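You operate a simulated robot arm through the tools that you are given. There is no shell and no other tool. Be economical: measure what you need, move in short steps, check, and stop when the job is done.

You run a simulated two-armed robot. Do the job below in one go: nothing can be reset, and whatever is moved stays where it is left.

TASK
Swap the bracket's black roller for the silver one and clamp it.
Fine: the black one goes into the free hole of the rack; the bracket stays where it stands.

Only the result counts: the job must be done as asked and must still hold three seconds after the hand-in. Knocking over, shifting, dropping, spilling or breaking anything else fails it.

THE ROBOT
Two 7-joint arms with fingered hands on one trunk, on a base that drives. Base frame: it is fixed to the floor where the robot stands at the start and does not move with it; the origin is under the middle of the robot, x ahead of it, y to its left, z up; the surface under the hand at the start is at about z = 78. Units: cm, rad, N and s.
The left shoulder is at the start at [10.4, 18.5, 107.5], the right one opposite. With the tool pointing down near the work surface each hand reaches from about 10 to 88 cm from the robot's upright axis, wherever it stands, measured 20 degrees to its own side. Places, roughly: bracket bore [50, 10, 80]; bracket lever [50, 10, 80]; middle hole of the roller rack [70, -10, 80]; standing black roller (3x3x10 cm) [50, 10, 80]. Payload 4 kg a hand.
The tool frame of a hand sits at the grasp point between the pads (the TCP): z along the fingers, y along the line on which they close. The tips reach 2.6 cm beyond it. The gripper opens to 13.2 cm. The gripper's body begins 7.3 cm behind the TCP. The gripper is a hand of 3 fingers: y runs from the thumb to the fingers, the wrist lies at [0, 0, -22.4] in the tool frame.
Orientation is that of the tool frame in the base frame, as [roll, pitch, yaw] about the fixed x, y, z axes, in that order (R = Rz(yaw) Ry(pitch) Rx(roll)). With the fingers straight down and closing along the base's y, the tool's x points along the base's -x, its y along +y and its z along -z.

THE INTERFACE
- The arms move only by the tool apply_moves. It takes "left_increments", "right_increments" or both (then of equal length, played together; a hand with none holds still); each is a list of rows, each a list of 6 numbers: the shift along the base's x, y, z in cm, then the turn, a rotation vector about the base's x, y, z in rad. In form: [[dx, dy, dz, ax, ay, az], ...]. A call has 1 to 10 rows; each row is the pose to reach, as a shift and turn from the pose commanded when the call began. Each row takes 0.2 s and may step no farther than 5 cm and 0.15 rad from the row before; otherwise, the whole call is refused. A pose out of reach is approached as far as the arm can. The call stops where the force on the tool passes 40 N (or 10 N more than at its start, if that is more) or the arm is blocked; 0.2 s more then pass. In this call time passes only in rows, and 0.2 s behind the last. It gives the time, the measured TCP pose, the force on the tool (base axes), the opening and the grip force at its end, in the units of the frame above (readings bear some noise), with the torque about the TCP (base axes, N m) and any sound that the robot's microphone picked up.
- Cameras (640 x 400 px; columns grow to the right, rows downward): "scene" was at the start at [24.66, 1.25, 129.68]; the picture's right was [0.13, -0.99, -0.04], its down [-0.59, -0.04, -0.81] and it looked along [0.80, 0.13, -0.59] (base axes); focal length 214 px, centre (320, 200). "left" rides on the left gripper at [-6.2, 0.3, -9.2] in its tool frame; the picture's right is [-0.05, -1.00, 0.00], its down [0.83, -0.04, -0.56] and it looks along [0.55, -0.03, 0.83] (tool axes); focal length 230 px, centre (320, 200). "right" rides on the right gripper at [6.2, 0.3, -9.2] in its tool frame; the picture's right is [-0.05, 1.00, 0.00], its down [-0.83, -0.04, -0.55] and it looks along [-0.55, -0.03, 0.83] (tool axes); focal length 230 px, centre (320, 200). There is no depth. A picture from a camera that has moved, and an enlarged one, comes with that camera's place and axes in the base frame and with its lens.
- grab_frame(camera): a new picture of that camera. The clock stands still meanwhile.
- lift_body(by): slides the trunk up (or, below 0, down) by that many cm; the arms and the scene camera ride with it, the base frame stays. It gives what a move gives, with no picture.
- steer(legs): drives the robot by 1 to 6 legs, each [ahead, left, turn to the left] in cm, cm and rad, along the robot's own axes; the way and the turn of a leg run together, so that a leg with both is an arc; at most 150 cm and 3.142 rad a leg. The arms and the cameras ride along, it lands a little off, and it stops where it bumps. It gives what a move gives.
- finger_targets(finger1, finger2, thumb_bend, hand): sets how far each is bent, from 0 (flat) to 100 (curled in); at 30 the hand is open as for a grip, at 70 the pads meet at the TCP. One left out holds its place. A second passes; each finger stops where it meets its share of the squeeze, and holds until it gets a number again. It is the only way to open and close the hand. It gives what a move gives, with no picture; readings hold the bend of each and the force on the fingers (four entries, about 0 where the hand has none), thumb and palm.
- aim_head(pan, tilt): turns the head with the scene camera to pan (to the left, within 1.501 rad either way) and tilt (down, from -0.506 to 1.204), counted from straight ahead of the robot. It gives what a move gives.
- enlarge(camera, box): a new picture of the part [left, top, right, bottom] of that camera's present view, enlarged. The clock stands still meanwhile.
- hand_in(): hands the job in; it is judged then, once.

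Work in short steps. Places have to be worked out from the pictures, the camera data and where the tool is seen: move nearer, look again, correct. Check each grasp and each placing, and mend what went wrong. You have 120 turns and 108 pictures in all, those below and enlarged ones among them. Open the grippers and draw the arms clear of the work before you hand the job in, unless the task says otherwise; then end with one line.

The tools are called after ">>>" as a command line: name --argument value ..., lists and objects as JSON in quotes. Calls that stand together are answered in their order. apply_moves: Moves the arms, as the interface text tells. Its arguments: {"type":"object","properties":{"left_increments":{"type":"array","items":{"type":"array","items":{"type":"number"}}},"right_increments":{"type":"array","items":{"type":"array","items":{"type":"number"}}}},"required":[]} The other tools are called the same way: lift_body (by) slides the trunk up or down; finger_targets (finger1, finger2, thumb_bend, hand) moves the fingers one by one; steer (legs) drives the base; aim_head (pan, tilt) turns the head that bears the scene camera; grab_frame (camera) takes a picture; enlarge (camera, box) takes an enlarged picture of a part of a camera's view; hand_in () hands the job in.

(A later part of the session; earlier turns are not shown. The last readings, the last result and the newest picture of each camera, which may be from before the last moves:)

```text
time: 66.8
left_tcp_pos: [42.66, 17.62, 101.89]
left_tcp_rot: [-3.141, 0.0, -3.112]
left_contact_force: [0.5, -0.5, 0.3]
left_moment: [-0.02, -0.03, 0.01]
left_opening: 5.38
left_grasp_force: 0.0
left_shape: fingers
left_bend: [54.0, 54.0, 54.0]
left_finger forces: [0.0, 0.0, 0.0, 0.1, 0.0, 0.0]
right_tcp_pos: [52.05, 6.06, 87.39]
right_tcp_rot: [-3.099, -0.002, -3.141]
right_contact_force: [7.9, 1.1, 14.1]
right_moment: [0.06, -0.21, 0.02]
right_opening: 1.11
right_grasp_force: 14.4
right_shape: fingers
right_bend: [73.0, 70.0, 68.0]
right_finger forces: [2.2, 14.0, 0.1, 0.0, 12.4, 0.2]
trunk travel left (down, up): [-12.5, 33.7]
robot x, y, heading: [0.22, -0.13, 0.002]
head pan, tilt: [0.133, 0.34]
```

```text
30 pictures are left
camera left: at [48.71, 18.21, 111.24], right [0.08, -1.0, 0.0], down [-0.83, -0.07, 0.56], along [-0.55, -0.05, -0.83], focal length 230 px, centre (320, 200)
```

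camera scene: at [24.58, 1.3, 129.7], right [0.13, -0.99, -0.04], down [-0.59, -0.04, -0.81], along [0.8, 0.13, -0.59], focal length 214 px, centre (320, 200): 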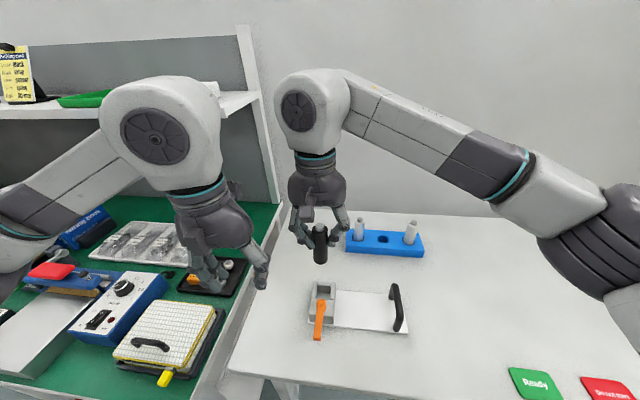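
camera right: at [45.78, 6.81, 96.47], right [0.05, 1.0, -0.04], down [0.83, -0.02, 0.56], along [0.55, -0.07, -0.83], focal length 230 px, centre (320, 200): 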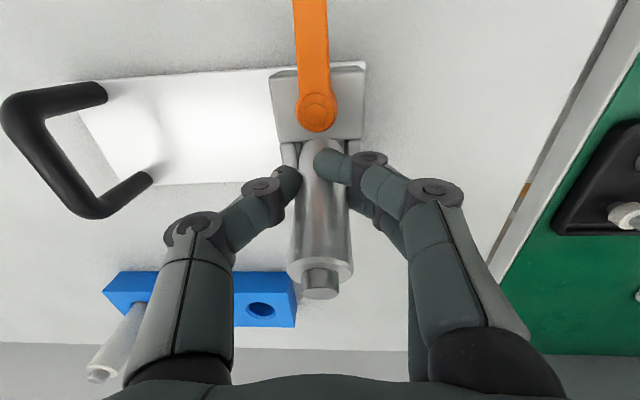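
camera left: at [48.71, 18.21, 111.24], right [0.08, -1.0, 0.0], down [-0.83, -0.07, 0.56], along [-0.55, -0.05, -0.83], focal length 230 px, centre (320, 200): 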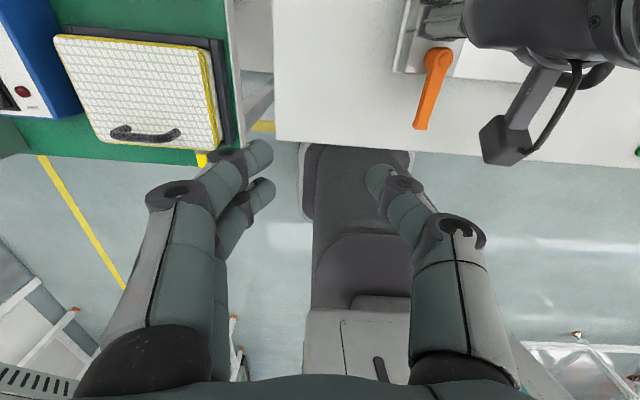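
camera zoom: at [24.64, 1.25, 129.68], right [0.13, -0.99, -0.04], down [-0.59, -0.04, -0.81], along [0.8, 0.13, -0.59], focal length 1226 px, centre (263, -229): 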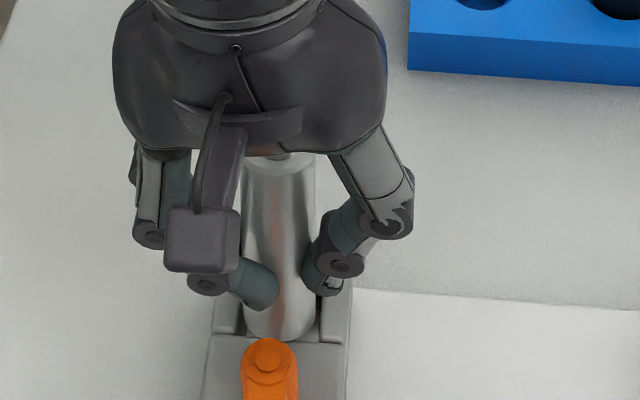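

The roller's top leans toward +x with its foot inside the pocket, resting on the front slope. The pocket walls cage it, so I'll ease the fingers open slightly and let it settle.

>>> finger_targets --hand "right" --finger1 65 --finger2 65 --thumb_bend 64

>>> grab_frame --camera "right"

>>> enlarge --camera "scene" --box '[290, 240, 370, 310]'

```text
time: 67.8
left_tcp_pos: [42.65, 17.69, 101.95]
left_tcp_rot: [-3.142, -0.001, -3.112]
left_contact_force: [0.5, 0.1, 0.0]
left_moment: [0.03, -0.02, -0.02]
left_opening: 5.37
left_grasp_force: 0.1
left_shape: fingers
left_bend: [54.0, 54.0, 54.0]
left_finger forces: [0.0, 0.0, 0.0, 0.1, 0.0, 0.0]
right_tcp_pos: [52.07, 6.06, 87.27]
right_tcp_rot: [-3.1, 0.001, -3.14]
right_contact_force: [0.0, -0.1, -0.6]
right_moment: [-0.03, -0.01, 0.01]
right_opening: 2.07
right_grasp_force: 0.1
right_shape: fingers
right_bend: [65.0, 65.0, 64.0]
right_finger forces: [0.0, 0.1, 0.0, 0.1, 0.1, 0.0]
trunk travel left (down, up): [-12.5, 33.7]
robot x, y, heading: [0.37, -0.19, -0.002]
head pan, tilt: [0.133, 0.34]
```

```text
29 pictures are left
camera right: at [45.75, 6.83, 96.48], right [0.05, 1.0, -0.04], down [0.83, -0.02, 0.56], along [0.55, -0.07, -0.83], focal length 230 px, centre (320, 200)
```

right: 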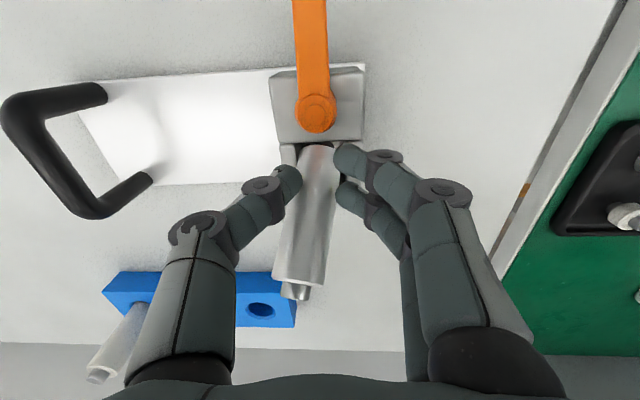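

```text
5.71 times, centred on (330, 275) of scene
camera zoom: at [24.65, 1.26, 129.68], right [0.13, -0.99, -0.04], down [-0.59, -0.04, -0.81], along [0.8, 0.13, -0.59], focal length 1226 px, centre (263, -229)
```

zoom: 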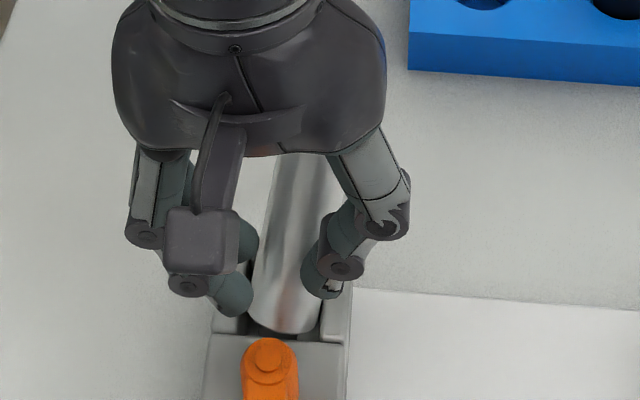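

The roller now leans about 20° toward +x and slightly to −y, resting against the pocket's back wall, with no load on the fingers. I'll open wide and tilt the hand to match its axis. Then I'll move around it at about [54.7,5.1,88] to regrip.

>>> finger_targets --hand "right" --finger1 50 --finger2 50 --thumb_bend 50

>>> grab_frame --camera "right"

```text
time: 68.8
left_tcp_pos: [42.64, 17.64, 101.98]
left_tcp_rot: [3.141, 0.0, -3.111]
left_contact_force: [0.5, -0.3, 0.0]
left_moment: [-0.01, 0.03, 0.01]
left_opening: 5.4
left_grasp_force: 0.0
left_shape: fingers
left_bend: [54.0, 54.0, 54.0]
left_finger forces: [0.1, 0.0, 0.1, 0.1, 0.1, 0.0]
right_tcp_pos: [51.94, 6.04, 87.44]
right_tcp_rot: [-3.099, -0.001, 3.14]
right_contact_force: [-0.3, 0.6, 0.4]
right_moment: [-0.02, 0.0, 0.02]
right_opening: 6.72
right_grasp_force: 0.2
right_shape: fingers
right_bend: [50.0, 50.0, 50.0]
right_finger forces: [0.1, 0.0, 0.0, 0.0, 0.1, 0.1]
trunk travel left (down, up): [-12.5, 33.7]
robot x, y, heading: [-0.02, -0.17, -0.002]
head pan, tilt: [0.133, 0.34]
```

```text
27 pictures are left
camera right: at [45.77, 6.83, 96.48], right [0.05, 1.0, -0.04], down [0.83, -0.02, 0.56], along [0.55, -0.07, -0.83], focal length 230 px, centre (320, 200)
```

right: 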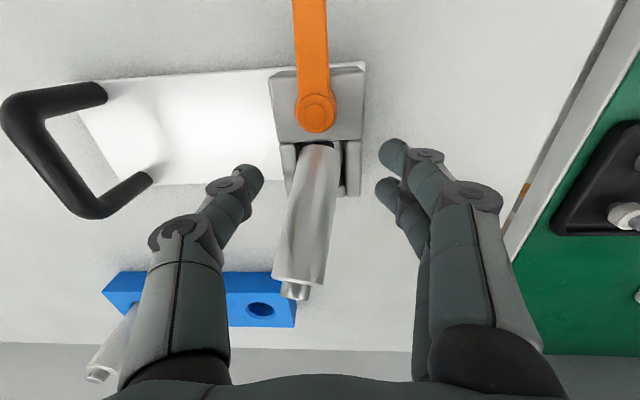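

The knob's end face isn't clearly visible, so the lean may be larger than I thought. I'll zoom in with both cameras.

>>> enlarge --camera "right" --box '[240, 120, 400, 320]'

>>> enlarge --camera "scene" --box '[290, 230, 370, 310]'

```text
2.00 times, centred on (320, 220) of right
camera zoom: at [45.77, 6.83, 96.48], right [0.05, 1.0, -0.04], down [0.83, -0.02, 0.56], along [0.55, -0.07, -0.83], focal length 460 px, centre (320, 160)
```

zoom: 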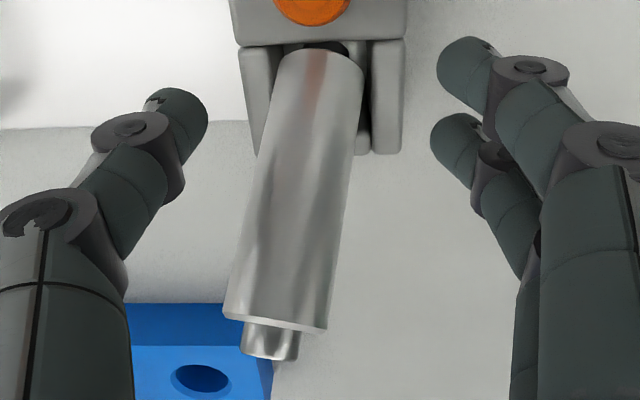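

```text
5.00 times, centred on (330, 270) of scene
camera zoom: at [24.67, 1.26, 129.67], right [0.13, -0.99, -0.04], down [-0.59, -0.04, -0.81], along [0.8, 0.13, -0.59], focal length 1072 px, centre (270, -150)
```

zoom: 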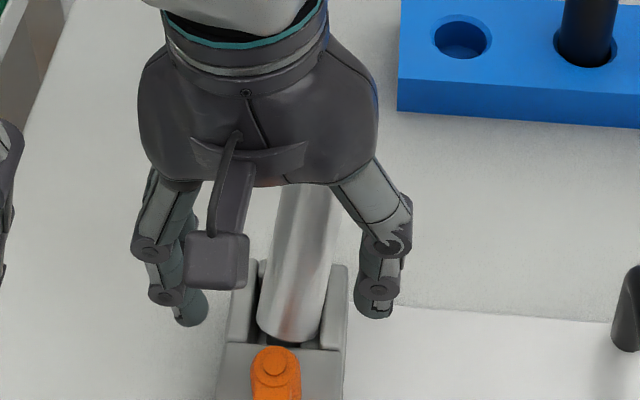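

From its apparent widths, the roller's axis runs from about [51.6,5.9,81.5] to [56.7,4.8,88], a 40° lean resting stably on the back wall. I'll move the open hand around it, tilted about 20° with the lean, so I can grip it near [55.9,5.1,87.2].

>>> apply_moves --right_increments '[[0.9, -0.5, 0.4, 0.04, 0.09, 0], [1.9, -0.9, 0.5, 0.08, 0.18, 0], [2.9, -1, 0.3, 0.12, 0.27, 0], [3.85, -1, 0, 0.14, 0.35, 0]]'

>>> grab_frame --camera "right"

>>> enlarge --camera "scene" --box '[280, 200, 400, 310]'

```text
time: 69.8
left_tcp_pos: [42.61, 17.66, 101.87]
left_tcp_rot: [-3.14, -0.002, -3.111]
left_contact_force: [0.2, 0.4, -0.5]
left_moment: [-0.01, -0.02, 0.01]
left_opening: 5.39
left_grasp_force: 0.0
left_shape: fingers
left_bend: [54.0, 54.0, 54.0]
left_finger forces: [0.0, 0.0, 0.1, 0.0, 0.0, 0.0]
right_tcp_pos: [55.85, 5.22, 87.25]
right_tcp_rot: [3.04, -0.351, -3.115]
right_contact_force: [0.2, 0.1, 0.2]
right_moment: [-0.01, 0.0, -0.05]
right_opening: 6.71
right_grasp_force: 0.0
right_shape: fingers
right_bend: [50.0, 50.0, 50.0]
right_finger forces: [0.0, 0.0, 0.0, 0.1, 0.0, 0.1]
trunk travel left (down, up): [-12.5, 33.7]
robot x, y, heading: [-0.06, -0.17, 0.004]
head pan, tilt: [0.133, 0.34]
```

```text
24 pictures are left
camera right: at [53.09, 4.52, 97.87], right [0.06, 1.0, 0.08], down [0.97, -0.07, 0.23], along [0.23, 0.06, -0.97], focal length 230 px, centre (320, 200)
```

right: 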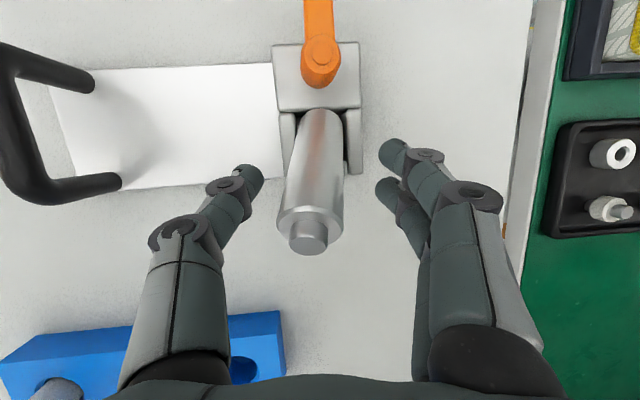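

```text
3.64 times, centred on (340, 255) of scene
camera zoom: at [24.73, 1.28, 129.65], right [0.13, -0.99, -0.04], down [-0.59, -0.04, -0.81], along [0.8, 0.13, -0.59], focal length 780 px, centre (247, 0)
```

zoom: 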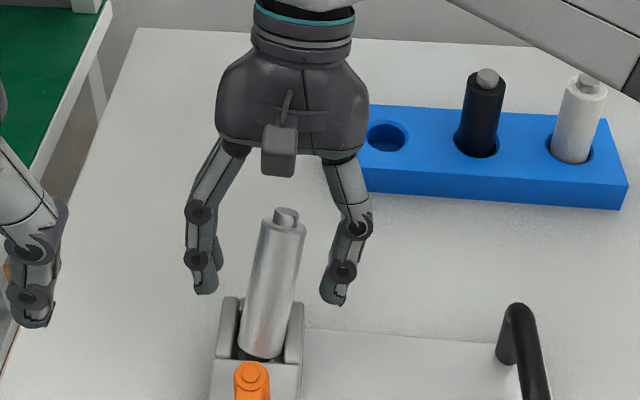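

Now I can triangulate its top at [56.4,4.65,89.5], a lean of about 31°. I'll shift the hand [-0.6,-0.25] to centre it and close gently.

>>> apply_moves --right_increments '[[-0.6, -0.25, 0, 0, 0, 0]]'

>>> finger_targets --hand "right" --finger1 61 --finger2 61 --thumb_bend 61

>>> finger_targets --hand "right" --finger1 70 --finger2 70 --thumb_bend 69

>>> grab_frame --camera "right"

```text
time: 70.2
left_tcp_pos: [42.62, 17.7, 101.97]
left_tcp_rot: [3.141, 0.0, -3.112]
left_contact_force: [0.2, 0.2, 0.0]
left_moment: [-0.01, 0.02, 0.02]
left_opening: 5.4
left_grasp_force: 0.1
left_shape: fingers
left_bend: [54.0, 54.0, 54.0]
left_finger forces: [0.0, 0.1, 0.1, 0.1, 0.0, 0.1]
right_tcp_pos: [55.2, 4.9, 87.37]
right_tcp_rot: [3.039, -0.351, -3.117]
right_contact_force: [-0.5, 1.0, 0.6]
right_moment: [0.0, 0.0, 0.02]
right_opening: 6.73
right_grasp_force: 0.1
right_shape: fingers
right_bend: [50.0, 50.0, 50.0]
right_finger forces: [0.1, 0.1, 0.0, 0.0, 0.1, 0.0]
trunk travel left (down, up): [-12.5, 33.7]
robot x, y, heading: [-0.4, -0.07, 0.001]
head pan, tilt: [0.133, 0.34]
```

```text
time: 71.2
left_tcp_pos: [42.68, 17.61, 101.84]
left_tcp_rot: [-3.141, -0.001, -3.111]
left_contact_force: [-0.3, 0.7, -1.0]
left_moment: [-0.03, 0.0, -0.04]
left_opening: 5.38
left_grasp_force: 0.0
left_shape: fingers
left_bend: [54.0, 54.0, 54.0]
left_finger forces: [0.1, 0.0, 0.1, 0.0, 0.0, 0.0]
right_tcp_pos: [55.12, 4.81, 87.32]
right_tcp_rot: [3.04, -0.348, -3.114]
right_contact_force: [0.1, 0.3, 0.2]
right_moment: [-0.01, -0.01, 0.02]
right_opening: 3.25
right_grasp_force: 0.1
right_shape: fingers
right_bend: [61.0, 61.0, 61.0]
right_finger forces: [0.0, 0.1, 0.0, 0.1, 0.0, 0.1]
trunk travel left (down, up): [-12.5, 33.7]
robot x, y, heading: [-0.16, 0.2, 0.002]
head pan, tilt: [0.133, 0.34]
```

```text
time: 72.2
left_tcp_pos: [42.74, 17.54, 101.89]
left_tcp_rot: [-3.141, 0.0, -3.112]
left_contact_force: [1.6, -0.7, 0.1]
left_moment: [-0.03, -0.04, -0.01]
left_opening: 5.41
left_grasp_force: 0.1
left_shape: fingers
left_bend: [54.0, 54.0, 54.0]
left_finger forces: [0.0, 0.0, 0.0, 0.1, 0.0, 0.0]
right_tcp_pos: [55.17, 4.92, 87.31]
right_tcp_rot: [3.04, -0.347, -3.116]
right_contact_force: [-0.4, 1.2, 0.2]
right_moment: [-0.03, 0.01, 0.01]
right_opening: 2.51
right_grasp_force: 9.0
right_shape: fingers
right_bend: [64.0, 64.0, 65.0]
right_finger forces: [4.0, 4.9, 0.1, 0.0, 8.6, 0.0]
trunk travel left (down, up): [-12.5, 33.7]
robot x, y, heading: [0.01, 0.41, -0.006]
head pan, tilt: [0.133, 0.34]
```

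```text
22 pictures are left
camera right: at [52.46, 4.25, 97.95], right [0.06, 1.0, 0.08], down [0.97, -0.07, 0.23], along [0.24, 0.06, -0.97], focal length 230 px, centre (320, 200)
```

right: 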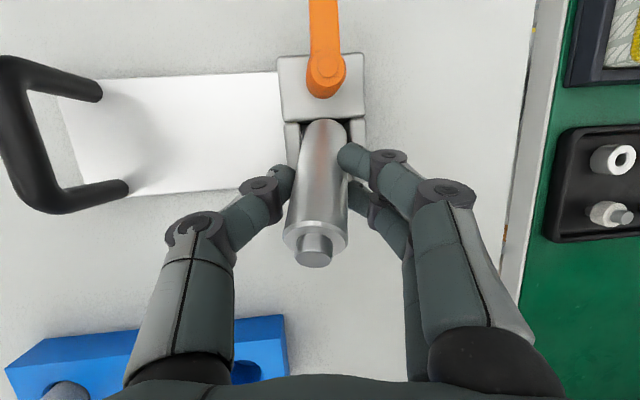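

Centred grip at 9 N. I'll squeeze more, draw it out along its axis, raise it to clear, and turn it upright.

>>> finger_targets --hand "right" --finger1 75 --finger2 75 --thumb_bend 75

>>> apply_moves --right_increments '[[0.6, -0.1, 1, 0, 0, 0], [1.2, -0.2, 2, 0, 0, 0], [1.6, -0.3, 3.5, 0, 0, 0], [1.6, -0.3, 5.5, 0, 0, 0], [1.6, -0.3, 8, -0.03, -0.1, 0], [1.2, 0, 10, -0.05, -0.2, 0], [0.8, 0.2, 11, -0.08, -0.3, 0], [0.4, 0.4, 12, -0.11, -0.4, 0], [0, 0.5, 12, -0.11, -0.5, 0]]'

>>> enlarge --camera "scene" --box '[260, 170, 400, 310]'

>>> grab_frame --camera "right"

```text
time: 73.2
left_tcp_pos: [42.68, 17.7, 101.95]
left_tcp_rot: [-3.14, 0.0, -3.111]
left_contact_force: [0.7, -0.5, 0.7]
left_moment: [0.01, 0.02, -0.02]
left_opening: 5.39
left_grasp_force: 0.0
left_shape: fingers
left_bend: [54.0, 54.0, 54.0]
left_finger forces: [0.0, 0.0, 0.0, 0.0, 0.0, 0.1]
right_tcp_pos: [55.14, 4.89, 87.29]
right_tcp_rot: [3.041, -0.348, -3.115]
right_contact_force: [0.6, 0.5, -0.2]
right_moment: [0.0, -0.03, -0.02]
right_opening: 2.35
right_grasp_force: 16.8
right_shape: fingers
right_bend: [68.0, 65.0, 66.0]
right_finger forces: [7.9, 9.3, 0.1, 0.0, 16.6, 0.1]
trunk travel left (down, up): [-12.5, 33.7]
robot x, y, heading: [0.16, -0.2, 0.002]
head pan, tilt: [0.133, 0.34]
```

```text
time: 75.2
left_tcp_pos: [42.73, 17.46, 101.99]
left_tcp_rot: [3.141, -0.001, -3.113]
left_contact_force: [-0.3, 0.1, 0.6]
left_moment: [0.01, 0.0, 0.04]
left_opening: 5.42
left_grasp_force: 0.0
left_shape: fingers
left_bend: [54.0, 54.0, 54.0]
left_finger forces: [0.0, 0.1, 0.1, 0.0, 0.1, 0.0]
right_tcp_pos: [55.21, 5.21, 99.4]
right_tcp_rot: [-3.123, 0.152, -3.128]
right_contact_force: [-0.1, 0.3, -1.0]
right_moment: [-0.03, -0.02, 0.0]
right_opening: 2.35
right_grasp_force: 16.7
right_shape: fingers
right_bend: [68.0, 65.0, 66.0]
right_finger forces: [8.0, 9.2, 0.1, 0.0, 16.7, 0.0]
trunk travel left (down, up): [-12.5, 33.7]
robot x, y, heading: [0.1, -0.0, -0.001]
head pan, tilt: [0.133, 0.34]
```

```text
2.86 times, centred on (330, 240) of scene
camera zoom: at [24.65, 1.22, 129.68], right [0.13, -0.99, -0.04], down [-0.59, -0.04, -0.81], along [0.8, 0.13, -0.59], focal length 613 px, centre (291, 86)
```

zoom: 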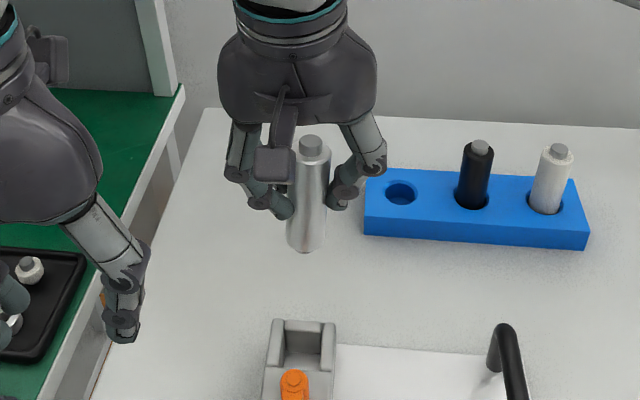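

```text
20 pictures are left
camera right: at [47.65, 5.7, 107.44], right [0.04, 1.0, -0.01], down [0.74, -0.02, 0.67], along [0.67, -0.03, -0.74], focal length 230 px, centre (320, 200)
```

right: 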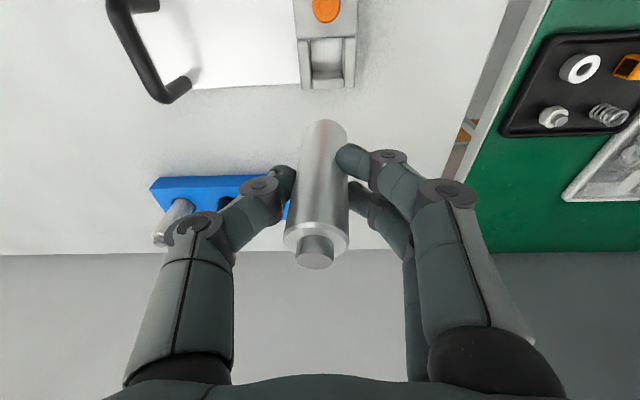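

The roller is gripped and nearly upright; it leans only about 0.055 rad with the top toward −y. I'll correct that, move over the pocket (inner x about 50.5–53.75, y centre about 6.0), and hover with its foot just above the walls.

>>> apply_moves --right_increments '[[-1, 0.2, 0, -0.02, 0, 0], [-2, 0.5, -1, -0.04, 0, 0], [-3.2, 0.75, -2.5, -0.055, 0, 0], [-3.2, 0.75, -5, -0.055, 0, 0], [-3.2, 0.75, -6, -0.055, 0, 0]]'

>>> enlarge --camera "right" --box '[220, 0, 420, 280]'

>>> enlarge --camera "scene" --box '[290, 230, 370, 300]'

```text
time: 76.4
left_tcp_pos: [42.66, 17.66, 101.88]
left_tcp_rot: [3.141, -0.001, -3.112]
left_contact_force: [-0.4, -0.3, 0.3]
left_moment: [-0.03, -0.02, -0.02]
left_opening: 5.38
left_grasp_force: 0.0
left_shape: fingers
left_bend: [54.0, 54.0, 54.0]
left_finger forces: [0.0, 0.1, 0.0, 0.0, 0.1, 0.0]
right_tcp_pos: [51.97, 5.96, 93.38]
right_tcp_rot: [-3.068, 0.148, -3.12]
right_contact_force: [0.1, -0.2, -1.8]
right_moment: [0.01, 0.0, -0.03]
right_opening: 2.36
right_grasp_force: 17.5
right_shape: fingers
right_bend: [68.0, 65.0, 66.0]
right_finger forces: [8.0, 9.2, 0.0, 0.1, 16.7, 0.0]
trunk travel left (down, up): [-12.5, 33.7]
robot x, y, heading: [-0.07, -0.04, 0.001]
head pan, tilt: [0.133, 0.34]
```

```text
1.43 times, centred on (320, 140) of right
camera zoom: at [44.37, 6.88, 101.54], right [0.04, 1.0, -0.06], down [0.74, 0.01, 0.67], along [0.67, -0.07, -0.74], focal length 329 px, centre (320, 286)
```

zoom: 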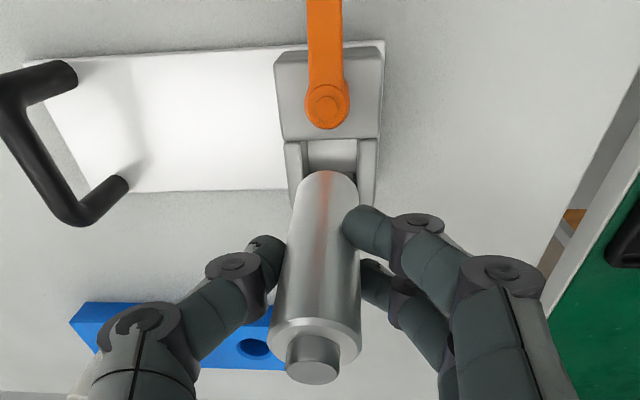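

```text
5.71 times, centred on (330, 265) of scene
camera zoom: at [24.67, 1.28, 129.68], right [0.13, -0.99, -0.04], down [-0.59, -0.04, -0.81], along [0.8, 0.13, -0.59], focal length 1226 px, centre (263, -171)
```

zoom: 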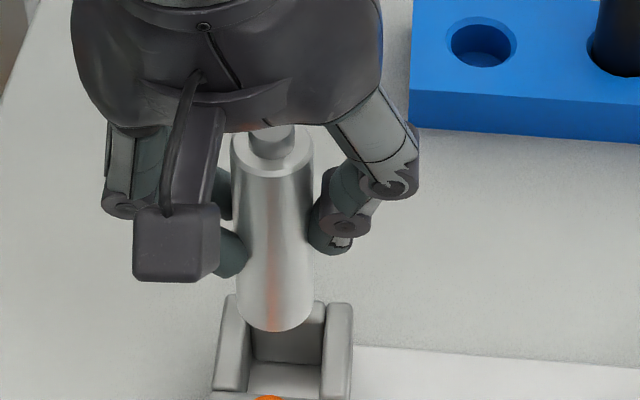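

Re-triangulating puts the pocket's rim at z≈82 with inner x 50.8–54.4, so the earlier catch was the front edge. The roller foot is at about [52.5,6.1] over a pocket centred at [52.6,6.1]. I'll shift +0.12 in x and lower slowly into the mouth.

>>> apply_moves --right_increments '[[0.12, 0.03, -1.5, 0, 0, 0], [0.12, 0.03, -3, 0, 0, 0], [0.12, 0.03, -3.8, 0, 0, 0], [0.12, 0.03, -4.2, 0, 0, 0], [0.12, 0.03, -4.6, 0, 0, 0]]'

>>> enlarge --camera "scene" --box '[290, 240, 370, 310]'

>>> enlarge --camera "right" --box '[260, 60, 380, 160]'

```text
time: 77.6
left_tcp_pos: [42.71, 17.73, 101.88]
left_tcp_rot: [3.141, -0.002, -3.112]
left_contact_force: [0.8, -0.6, 0.7]
left_moment: [0.03, -0.01, -0.04]
left_opening: 5.39
left_grasp_force: 0.0
left_shape: fingers
left_bend: [54.0, 54.0, 54.0]
left_finger forces: [0.0, 0.1, 0.1, 0.0, 0.0, 0.0]
right_tcp_pos: [52.06, 6.03, 88.83]
right_tcp_rot: [-3.068, 0.149, -3.119]
right_contact_force: [-0.3, -0.1, -1.4]
right_moment: [0.01, 0.01, 0.0]
right_opening: 2.34
right_grasp_force: 16.8
right_shape: fingers
right_bend: [68.0, 65.0, 66.0]
right_finger forces: [8.0, 9.2, 0.0, 0.0, 16.6, 0.1]
trunk travel left (down, up): [-12.5, 33.7]
robot x, y, heading: [-0.11, 0.07, 0.0]
head pan, tilt: [0.133, 0.34]
```

```text
5.71 times, centred on (330, 275) of scene
camera zoom: at [24.69, 1.26, 129.67], right [0.13, -0.99, -0.04], down [-0.59, -0.04, -0.81], along [0.8, 0.13, -0.59], focal length 1226 px, centre (263, -229)
```

zoom: 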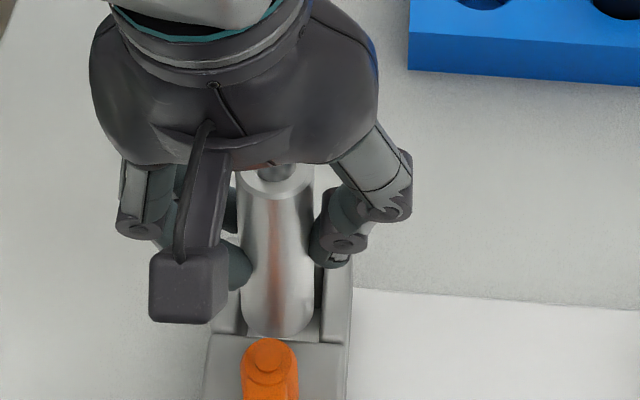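

```text
4.00 times, centred on (320, 110) of right
camera zoom: at [44.52, 6.93, 96.81], right [0.04, 1.0, -0.06], down [0.74, 0.01, 0.67], along [0.67, -0.07, -0.74], focal length 920 px, centre (320, 560)
```

zoom: 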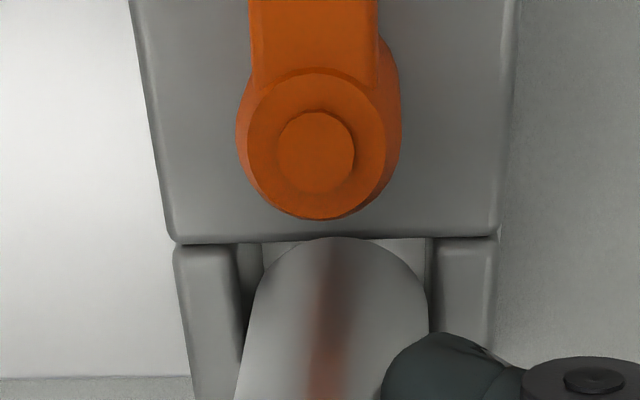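

The foot is at the pocket mouth with about 0.2 cm of clearance from the front edge and centred in y. I'll shift +0.12 in x and lower in small steps, checking force.

>>> apply_moves --right_increments '[[0.12, 0, 0, 0, 0, 0], [0.12, 0, -0.3, 0, 0, 0], [0.12, 0, -0.6, 0, 0, 0], [0.12, 0, -0.9, 0, 0, 0]]'

>>> enlarge --camera "right" --box '[240, 60, 400, 280]'

```text
time: 78.6
left_tcp_pos: [42.51, 17.71, 102.08]
left_tcp_rot: [-3.141, -0.001, -3.112]
left_contact_force: [0.1, -0.7, 0.2]
left_moment: [0.01, 0.02, -0.03]
left_opening: 5.4
left_grasp_force: 0.1
left_shape: fingers
left_bend: [54.0, 54.0, 54.0]
left_finger forces: [0.0, 0.0, 0.0, 0.0, 0.0, 0.0]
right_tcp_pos: [52.27, 6.13, 88.25]
right_tcp_rot: [-3.071, 0.153, -3.12]
right_contact_force: [6.9, 1.6, 18.4]
right_moment: [-0.01, -0.15, 0.02]
right_opening: 2.3
right_grasp_force: 20.7
right_shape: fingers
right_bend: [70.0, 66.0, 68.0]
right_finger forces: [10.2, 11.3, 0.0, 0.1, 18.6, 0.0]
trunk travel left (down, up): [-12.5, 33.7]
robot x, y, heading: [0.2, 0.24, -0.001]
head pan, tilt: [0.133, 0.34]
```

```text
1.82 times, centred on (320, 170) of right
camera zoom: at [44.76, 6.97, 96.21], right [0.04, 1.0, -0.06], down [0.74, 0.01, 0.68], along [0.68, -0.07, -0.73], focal length 418 px, centre (320, 254)
```

zoom: 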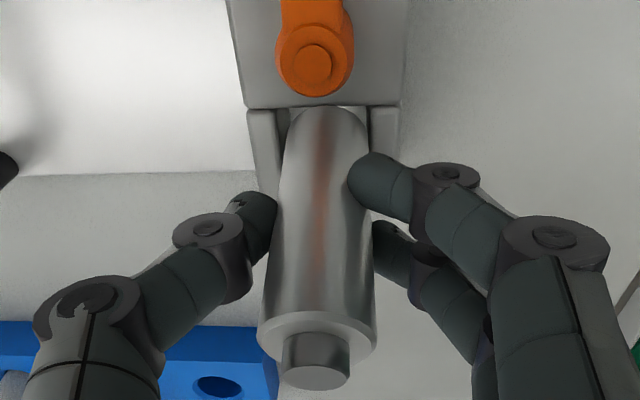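

It's touching the front edge again (reaction +x). I'll raise 0.8, move +0.4 in x and try again in small steps.

>>> apply_moves --right_increments '[[0, 0, 0.5, 0, 0, 0], [0, 0, 0.9, 0, 0, 0], [0.4, 0, 0.9, 0, 0, 0], [0.4, 0, 0.5, 0, 0, 0], [0.4, 0, 0.2, 0, 0, 0], [0.4, 0, -0.1, 0, 0, 0], [0.4, 0, -0.4, 0, 0, 0]]'

>>> enlarge --camera "right" --box '[240, 60, 400, 280]'

```text
time: 80.2
left_tcp_pos: [42.68, 17.57, 101.94]
left_tcp_rot: [3.141, 0.0, -3.111]
left_contact_force: [0.1, -1.0, -0.2]
left_moment: [0.03, 0.02, 0.01]
left_opening: 5.4
left_grasp_force: 0.0
left_shape: fingers
left_bend: [54.0, 54.0, 54.0]
left_finger forces: [0.0, 0.1, 0.1, 0.1, 0.1, 0.1]
right_tcp_pos: [52.61, 5.99, 87.45]
right_tcp_rot: [-3.068, 0.149, -3.118]
right_contact_force: [1.1, -0.1, -1.8]
right_moment: [0.01, 0.02, -0.03]
right_opening: 2.34
right_grasp_force: 17.8
right_shape: fingers
right_bend: [69.0, 66.0, 67.0]
right_finger forces: [8.6, 9.6, 0.0, 0.0, 17.1, 0.1]
trunk travel left (down, up): [-12.5, 33.7]
robot x, y, heading: [-0.08, 0.59, 0.001]
head pan, tilt: [0.133, 0.34]
```

```text
1.82 times, centred on (320, 170) of right
camera zoom: at [45.09, 6.94, 95.56], right [0.04, 1.0, -0.06], down [0.74, 0.01, 0.67], along [0.67, -0.07, -0.74], focal length 418 px, centre (320, 254)
```

zoom: 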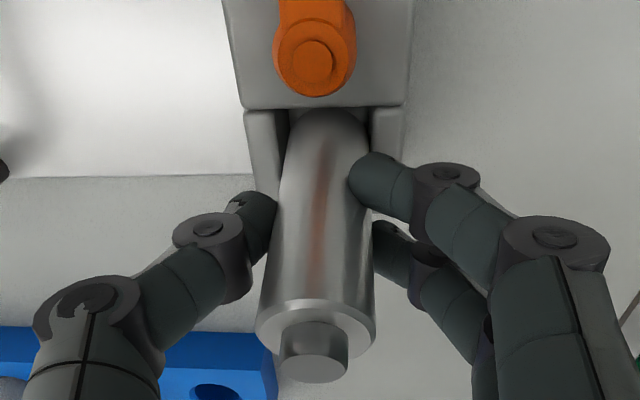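

It has passed the edge: z is 87.45 with no contact and the foot is inside the pocket. Continuing down.

>>> apply_moves --right_increments '[[0, 0, -0.3, 0, 0, 0], [0, 0, -0.6, 0, 0, 0], [0, 0, -0.9, 0, 0, 0], [0, 0, -1.2, 0, 0, 0]]'

>>> enlarge --camera "scene" --box '[270, 230, 410, 345]'

```text
time: 81.2
left_tcp_pos: [42.71, 17.57, 101.93]
left_tcp_rot: [3.14, 0.001, -3.112]
left_contact_force: [0.1, 0.6, 0.2]
left_moment: [0.01, 0.0, 0.01]
left_opening: 5.41
left_grasp_force: 0.1
left_shape: fingers
left_bend: [54.0, 54.0, 54.0]
left_finger forces: [0.1, 0.0, 0.0, 0.0, 0.0, 0.0]
right_tcp_pos: [52.76, 6.06, 86.37]
right_tcp_rot: [-3.068, 0.148, -3.119]
right_contact_force: [-1.0, 0.6, -1.4]
right_moment: [-0.02, 0.04, 0.02]
right_opening: 2.35
right_grasp_force: 18.3
right_shape: fingers
right_bend: [70.0, 66.0, 67.0]
right_finger forces: [9.5, 9.4, 0.0, 0.0, 17.4, 0.1]
trunk travel left (down, up): [-12.5, 33.7]
robot x, y, heading: [0.0, 0.07, -0.003]
head pan, tilt: [0.133, 0.34]
```

```text
3.48 times, centred on (340, 288) of scene
camera zoom: at [24.66, 1.26, 129.68], right [0.13, -0.99, -0.04], down [-0.59, -0.04, -0.81], along [0.8, 0.13, -0.59], focal length 746 px, centre (250, -104)
```

zoom: 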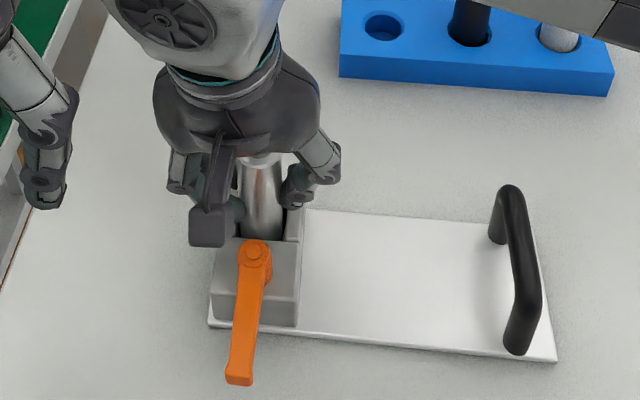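

Inside and still free, and the bracket is exactly in place. I'll lower until it bottoms out.

>>> apply_moves --right_increments '[[0, 0, -0.25, 0, 0, 0], [0, 0, -0.5, 0, 0, 0], [0, 0, -0.75, 0, 0, 0], [0, 0, -1, 0, 0, 0]]'

```text
time: 82.2
left_tcp_pos: [42.53, 17.59, 102.2]
left_tcp_rot: [-3.141, 0.002, -3.111]
left_contact_force: [-0.3, 0.4, 1.0]
left_moment: [-0.04, -0.02, -0.03]
left_opening: 5.38
left_grasp_force: 0.0
left_shape: fingers
left_bend: [54.0, 54.0, 54.0]
left_finger forces: [0.1, 0.1, 0.0, 0.0, 0.0, 0.0]
right_tcp_pos: [52.62, 6.02, 85.73]
right_tcp_rot: [-3.071, 0.153, -3.121]
right_contact_force: [-1.1, -0.2, 18.8]
right_moment: [-0.05, -0.08, -0.02]
right_opening: 2.31
right_grasp_force: 20.7
right_shape: fingers
right_bend: [70.0, 68.0, 67.0]
right_finger forces: [10.1, 11.0, 0.0, 0.1, 20.2, 0.0]
trunk travel left (down, up): [-12.5, 33.7]
robot x, y, heading: [0.04, 0.25, 0.001]
head pan, tilt: [0.133, 0.34]
```

Seated: purely vertical contact at z 85.7. I'll relieve the pressure, open, and lift the right hand off, then check that the roller stands straight.

>>> apply_moves --right_increments '[[0, 0, 0.5, 0, 0, 0]]'

>>> finger_targets --hand "right" --finger1 63 --finger2 63 --thumb_bend 61

>>> finger_targets --hand "right" --finger1 54 --finger2 54 --thumb_bend 54

>>> apply_moves --right_increments '[[-0.2, 0, 2, 0, 0, 0], [-0.6, 0, 5, 0, 0, 0], [-1, 0, 9, 0, 0.05, 0], [-1, -3, 12, 0, 0.1, 0], [-1, -7, 14, -0.05, 0.15, 0]]'

>>> enlarge --camera "scene" --box '[260, 200, 460, 345]'

```text
time: 82.6
left_tcp_pos: [42.74, 17.74, 101.96]
left_tcp_rot: [-3.141, 0.001, -3.112]
left_contact_force: [0.3, -0.3, -0.3]
left_moment: [0.03, -0.01, -0.03]
left_opening: 5.38
left_grasp_force: 0.0
left_shape: fingers
left_bend: [54.0, 54.0, 54.0]
left_finger forces: [0.0, 0.0, 0.0, 0.0, 0.0, 0.0]
right_tcp_pos: [52.62, 6.01, 85.74]
right_tcp_rot: [-3.066, 0.148, -3.12]
right_contact_force: [-1.3, -0.8, 4.6]
right_moment: [-0.03, 0.02, 0.0]
right_opening: 2.34
right_grasp_force: 18.7
right_shape: fingers
right_bend: [70.0, 67.0, 67.0]
right_finger forces: [9.1, 10.4, 0.0, 0.0, 18.2, 0.0]
trunk travel left (down, up): [-12.5, 33.7]
robot x, y, heading: [-0.02, -0.1, 0.0]
head pan, tilt: [0.133, 0.34]
```

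```text
time: 83.6
left_tcp_pos: [42.71, 17.67, 102.09]
left_tcp_rot: [3.142, 0.0, -3.113]
left_contact_force: [-0.8, -0.2, -0.6]
left_moment: [-0.03, 0.0, -0.03]
left_opening: 5.4
left_grasp_force: 0.1
left_shape: fingers
left_bend: [54.0, 54.0, 54.0]
left_finger forces: [0.0, 0.1, 0.0, 0.1, 0.0, 0.0]
right_tcp_pos: [52.59, 6.07, 85.92]
right_tcp_rot: [-3.069, 0.148, -3.12]
right_contact_force: [0.3, -0.7, -1.2]
right_moment: [0.0, 0.02, 0.0]
right_opening: 2.95
right_grasp_force: 0.4
right_shape: fingers
right_bend: [63.0, 63.0, 61.0]
right_finger forces: [0.1, 0.4, 0.1, 0.0, 0.4, 0.1]
trunk travel left (down, up): [-12.5, 33.7]
robot x, y, heading: [-0.11, -0.04, 0.002]
head pan, tilt: [0.133, 0.34]
```

```text
time: 84.6
left_tcp_pos: [42.62, 17.63, 102.06]
left_tcp_rot: [3.142, 0.001, -3.113]
left_contact_force: [0.3, 0.1, 0.8]
left_moment: [0.04, 0.01, -0.07]
left_opening: 5.4
left_grasp_force: 0.1
left_shape: fingers
left_bend: [54.0, 54.0, 54.0]
left_finger forces: [0.0, 0.0, 0.0, 0.0, 0.0, 0.0]
right_tcp_pos: [52.63, 6.08, 85.81]
right_tcp_rot: [-3.07, 0.149, -3.12]
right_contact_force: [0.8, 0.0, -0.3]
right_moment: [0.03, -0.01, -0.01]
right_opening: 5.35
right_grasp_force: 0.0
right_shape: fingers
right_bend: [54.0, 54.0, 54.0]
right_finger forces: [0.1, 0.1, 0.0, 0.0, 0.0, 0.0]
trunk travel left (down, up): [-12.5, 33.7]
robot x, y, heading: [0.12, -0.14, -0.0]
head pan, tilt: [0.133, 0.34]
```

```text
time: 85.8
left_tcp_pos: [42.62, 17.56, 101.92]
left_tcp_rot: [3.14, 0.0, -3.113]
left_contact_force: [-0.6, 0.6, 0.9]
left_moment: [0.01, 0.0, 0.01]
left_opening: 5.42
left_grasp_force: 0.1
left_shape: fingers
left_bend: [54.0, 54.0, 54.0]
left_finger forces: [0.0, 0.0, 0.1, 0.0, 0.0, 0.1]
right_tcp_pos: [51.79, -1.19, 99.5]
right_tcp_rot: [-3.024, -0.003, -3.116]
right_contact_force: [0.3, -0.3, 0.2]
right_moment: [0.01, 0.01, 0.0]
right_opening: 5.42
right_grasp_force: 0.0
right_shape: fingers
right_bend: [54.0, 54.0, 54.0]
right_finger forces: [0.1, 0.0, 0.0, 0.0, 0.0, 0.0]
trunk travel left (down, up): [-12.5, 33.7]
robot x, y, heading: [-0.1, -0.29, -0.004]
head pan, tilt: [0.133, 0.34]
```

```text
2.76 times, centred on (360, 272) of scene
camera zoom: at [24.64, 1.21, 129.68], right [0.13, -0.99, -0.04], down [-0.59, -0.04, -0.81], along [0.8, 0.13, -0.59], focal length 592 px, centre (210, 0)
```

zoom: 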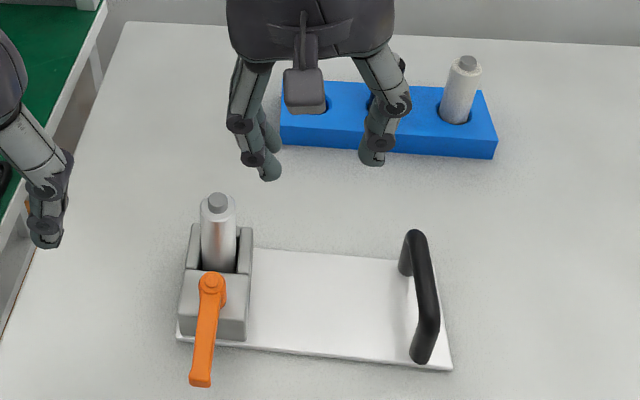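

The silver roller stands in the pocket, but its top is about 8 px higher than the black one's was. I'll take a closer look.

>>> enlarge --camera "scene" --box '[300, 255, 360, 325]'

>>> enlarge --camera "right" --box '[280, 20, 480, 180]'

```text
5.71 times, centred on (330, 290) of scene
camera zoom: at [24.64, 1.21, 129.68], right [0.13, -0.99, -0.04], down [-0.59, -0.04, -0.81], along [0.8, 0.13, -0.59], focal length 1226 px, centre (263, -314)
```

zoom: 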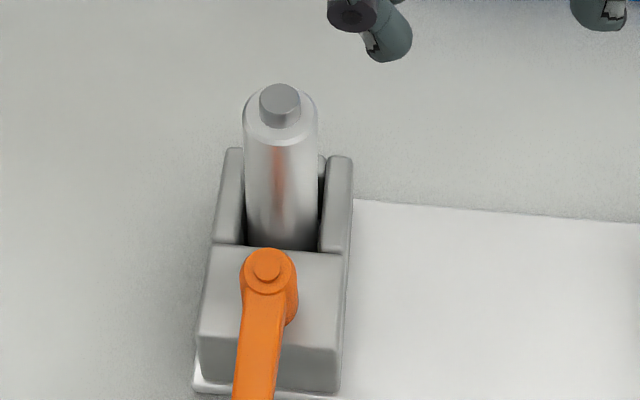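

```text
2.50 times, centred on (380, 100) of right
camera zoom: at [45.58, -0.03, 108.61], right [0.03, 0.99, -0.12], down [0.83, 0.04, 0.55], along [0.55, -0.11, -0.82], focal length 575 px, centre (170, 450)
```

zoom: 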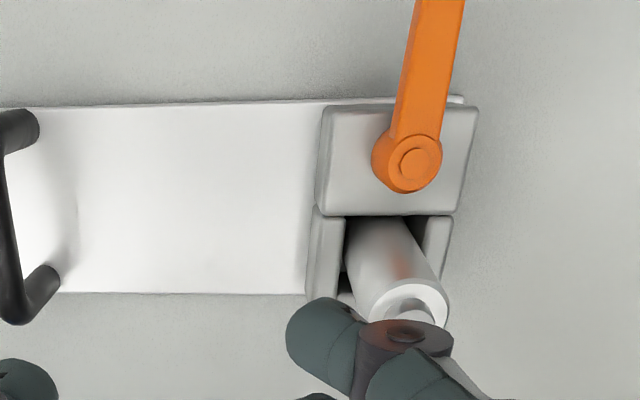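

Triangulation puts the silver's top at about [52.95,6.0,89.2] against the black's [52.5,6.1,88.7]. So it's about 0.45 cm too far back and not fully down in the bore. I'll regrip it upright and work it forward into the bore.

>>> apply_moves --right_increments '[[0.3, 2.5, 0, 0.04, 0, 0], [0.8, 5, 0, 0.08, 0, 0], [1.2, 7.1, 0, 0.117, 0, 0], [1.2, 7.1, -4, 0.117, 0, 0], [1.2, 7.1, -8, 0.117, 0, 0], [1.2, 7.1, -12, 0.117, 0, 0]]'

>>> finger_targets --hand "right" --finger1 61 --finger2 61 --thumb_bend 61

>>> finger_targets --hand "right" --finger1 72 --finger2 72 --thumb_bend 71

>>> grab_frame --camera "right"

```text
time: 87.2
left_tcp_pos: [42.68, 17.66, 102.05]
left_tcp_rot: [-3.141, -0.002, -3.111]
left_contact_force: [0.4, -0.3, 0.1]
left_moment: [0.0, 0.04, 0.03]
left_opening: 5.41
left_grasp_force: 0.1
left_shape: fingers
left_bend: [54.0, 54.0, 54.0]
left_finger forces: [0.0, 0.0, 0.0, 0.1, 0.0, 0.0]
right_tcp_pos: [52.9, 5.99, 87.86]
right_tcp_rot: [-3.139, 0.0, -3.116]
right_contact_force: [-0.5, -1.0, 0.2]
right_moment: [-0.04, -0.02, 0.0]
right_opening: 5.41
right_grasp_force: 0.1
right_shape: fingers
right_bend: [54.0, 54.0, 54.0]
right_finger forces: [0.0, 0.0, 0.0, 0.0, 0.1, 0.0]
trunk travel left (down, up): [-12.5, 33.7]
robot x, y, heading: [-0.09, -0.27, 0.001]
head pan, tilt: [0.133, 0.34]
```

```text
time: 88.2
left_tcp_pos: [42.72, 17.63, 101.9]
left_tcp_rot: [-3.141, -0.001, -3.112]
left_contact_force: [1.2, 0.1, 0.0]
left_moment: [-0.01, -0.03, -0.03]
left_opening: 5.38
left_grasp_force: 0.1
left_shape: fingers
left_bend: [54.0, 54.0, 54.0]
left_finger forces: [0.0, 0.0, 0.1, 0.0, 0.1, 0.0]
right_tcp_pos: [52.95, 6.07, 87.96]
right_tcp_rot: [-3.138, 0.0, -3.114]
right_contact_force: [0.3, -0.2, 0.5]
right_moment: [-0.02, 0.02, 0.0]
right_opening: 3.21
right_grasp_force: 0.1
right_shape: fingers
right_bend: [61.0, 61.0, 61.0]
right_finger forces: [0.1, 0.1, 0.0, 0.0, 0.1, 0.0]
trunk travel left (down, up): [-12.5, 33.7]
robot x, y, heading: [-0.05, -0.24, -0.001]
head pan, tilt: [0.133, 0.34]
```

```text
time: 89.2
left_tcp_pos: [42.68, 17.66, 101.95]
left_tcp_rot: [-3.141, -0.001, -3.111]
left_contact_force: [0.2, -0.5, -0.5]
left_moment: [0.0, -0.02, 0.0]
left_opening: 5.4
left_grasp_force: 0.1
left_shape: fingers
left_bend: [54.0, 54.0, 54.0]
left_finger forces: [0.1, 0.0, 0.0, 0.0, 0.0, 0.0]
right_tcp_pos: [52.81, 5.98, 87.87]
right_tcp_rot: [3.14, 0.0, -3.115]
right_contact_force: [-0.2, -0.5, -0.1]
right_moment: [-0.05, -0.02, -0.02]
right_opening: 2.56
right_grasp_force: 12.6
right_shape: fingers
right_bend: [67.0, 68.0, 65.0]
right_finger forces: [6.7, 5.5, 0.0, 0.0, 12.7, 0.0]
trunk travel left (down, up): [-12.5, 33.7]
robot x, y, heading: [-0.24, -0.13, -0.001]
head pan, tilt: [0.133, 0.34]
```

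```text
9 pictures are left
camera right: at [46.57, 6.26, 97.01], right [0.03, 1.0, 0.0], down [0.83, -0.02, 0.56], along [0.55, -0.02, -0.83], focal length 230 px, centre (320, 200)
```

right: 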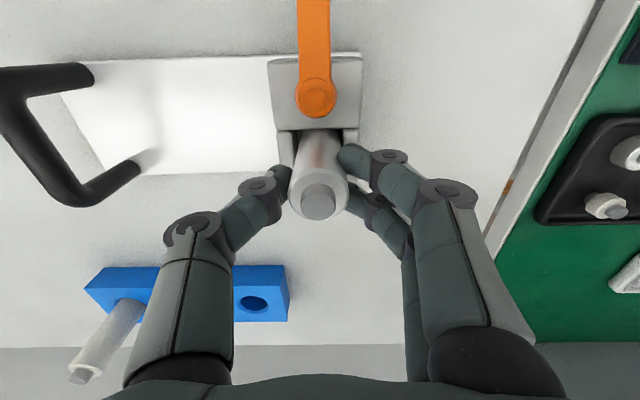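

The roller is gripped. With few pictures left, I'll search by feel: squeeze firmer, lift slightly, shift −0.25 in x, and press down to see whether it drops deeper.

>>> finger_targets --hand "right" --finger1 78 --finger2 78 --thumb_bend 78

>>> apply_moves --right_increments '[[0, 0, 0.15, 0, 0, 0], [-0.25, 0, 0.15, 0, 0, 0], [-0.25, 0, -0.1, 0, 0, 0], [-0.25, 0, -0.3, 0, 0, 0], [-0.25, 0, -0.5, 0, 0, 0], [-0.25, 0, -0.7, 0, 0, 0]]'

```text
time: 90.2
left_tcp_pos: [42.75, 17.67, 101.93]
left_tcp_rot: [3.141, 0.0, -3.111]
left_contact_force: [-1.0, 1.5, 0.1]
left_moment: [0.03, -0.03, 0.05]
left_opening: 5.42
left_grasp_force: 0.0
left_shape: fingers
left_bend: [54.0, 54.0, 54.0]
left_finger forces: [0.1, 0.0, 0.0, 0.1, 0.0, 0.0]
right_tcp_pos: [52.86, 6.06, 88.0]
right_tcp_rot: [-3.14, 0.0, -3.116]
right_contact_force: [-0.5, 0.1, -0.3]
right_moment: [-0.03, 0.01, 0.0]
right_opening: 2.45
right_grasp_force: 21.2
right_shape: fingers
right_bend: [67.0, 69.0, 67.0]
right_finger forces: [11.6, 10.0, 0.0, 0.0, 20.6, 0.1]
trunk travel left (down, up): [-12.5, 33.7]
robot x, y, heading: [0.04, 0.01, 0.003]
head pan, tilt: [0.133, 0.34]
```

```text
time: 91.6
left_tcp_pos: [42.5, 17.54, 102.13]
left_tcp_rot: [-3.141, 0.002, -3.113]
left_contact_force: [-0.2, 0.3, 0.9]
left_moment: [0.06, 0.04, 0.03]
left_opening: 5.4
left_grasp_force: 0.0
left_shape: fingers
left_bend: [54.0, 54.0, 54.0]
left_finger forces: [0.0, 0.0, 0.1, 0.0, 0.1, 0.0]
right_tcp_pos: [52.63, 6.18, 87.51]
right_tcp_rot: [3.14, 0.004, -3.118]
right_contact_force: [3.6, -2.8, 24.6]
right_moment: [-0.14, -0.09, 0.01]
right_opening: 2.45
right_grasp_force: 25.7
right_shape: fingers
right_bend: [69.0, 71.0, 67.0]
right_finger forces: [12.4, 12.7, 0.0, 0.0, 26.8, 0.0]
trunk travel left (down, up): [-12.5, 33.7]
robot x, y, heading: [0.14, -0.31, 0.002]
head pan, tilt: [0.133, 0.34]
```

The reaction now points +x and −y, whereas before it was slightly −x. So the bore is likely about +0.12 in x and −0.15 in y from here. I'll raise, shift there and press again.

>>> apply_moves --right_increments '[[0, 0, 0.5, 0, 0, 0], [0.12, -0.15, 0.5, 0, 0, 0], [0.12, -0.15, 0.3, 0, 0, 0], [0.12, -0.15, 0.1, 0, 0, 0], [0.12, -0.15, -0.1, 0, 0, 0], [0.12, -0.15, -0.3, 0, 0, 0]]'

```text
time: 93.0
left_tcp_pos: [42.37, 17.55, 102.14]
left_tcp_rot: [-3.141, 0.002, -3.113]
left_contact_force: [-0.2, 0.0, -0.1]
left_moment: [0.02, 0.03, 0.02]
left_opening: 5.4
left_grasp_force: 0.0
left_shape: fingers
left_bend: [54.0, 54.0, 54.0]
left_finger forces: [0.1, 0.1, 0.1, 0.0, 0.0, 0.0]
right_tcp_pos: [52.77, 5.94, 87.36]
right_tcp_rot: [3.139, 0.006, -3.117]
right_contact_force: [3.1, 0.4, 38.8]
right_moment: [0.04, -0.02, -0.01]
right_opening: 2.43
right_grasp_force: 29.0
right_shape: fingers
right_bend: [70.0, 71.0, 68.0]
right_finger forces: [15.2, 15.2, 0.0, 0.1, 27.7, 0.1]
trunk travel left (down, up): [-12.5, 33.7]
robot x, y, heading: [0.13, 0.08, 0.001]
head pan, tilt: [0.133, 0.34]
```

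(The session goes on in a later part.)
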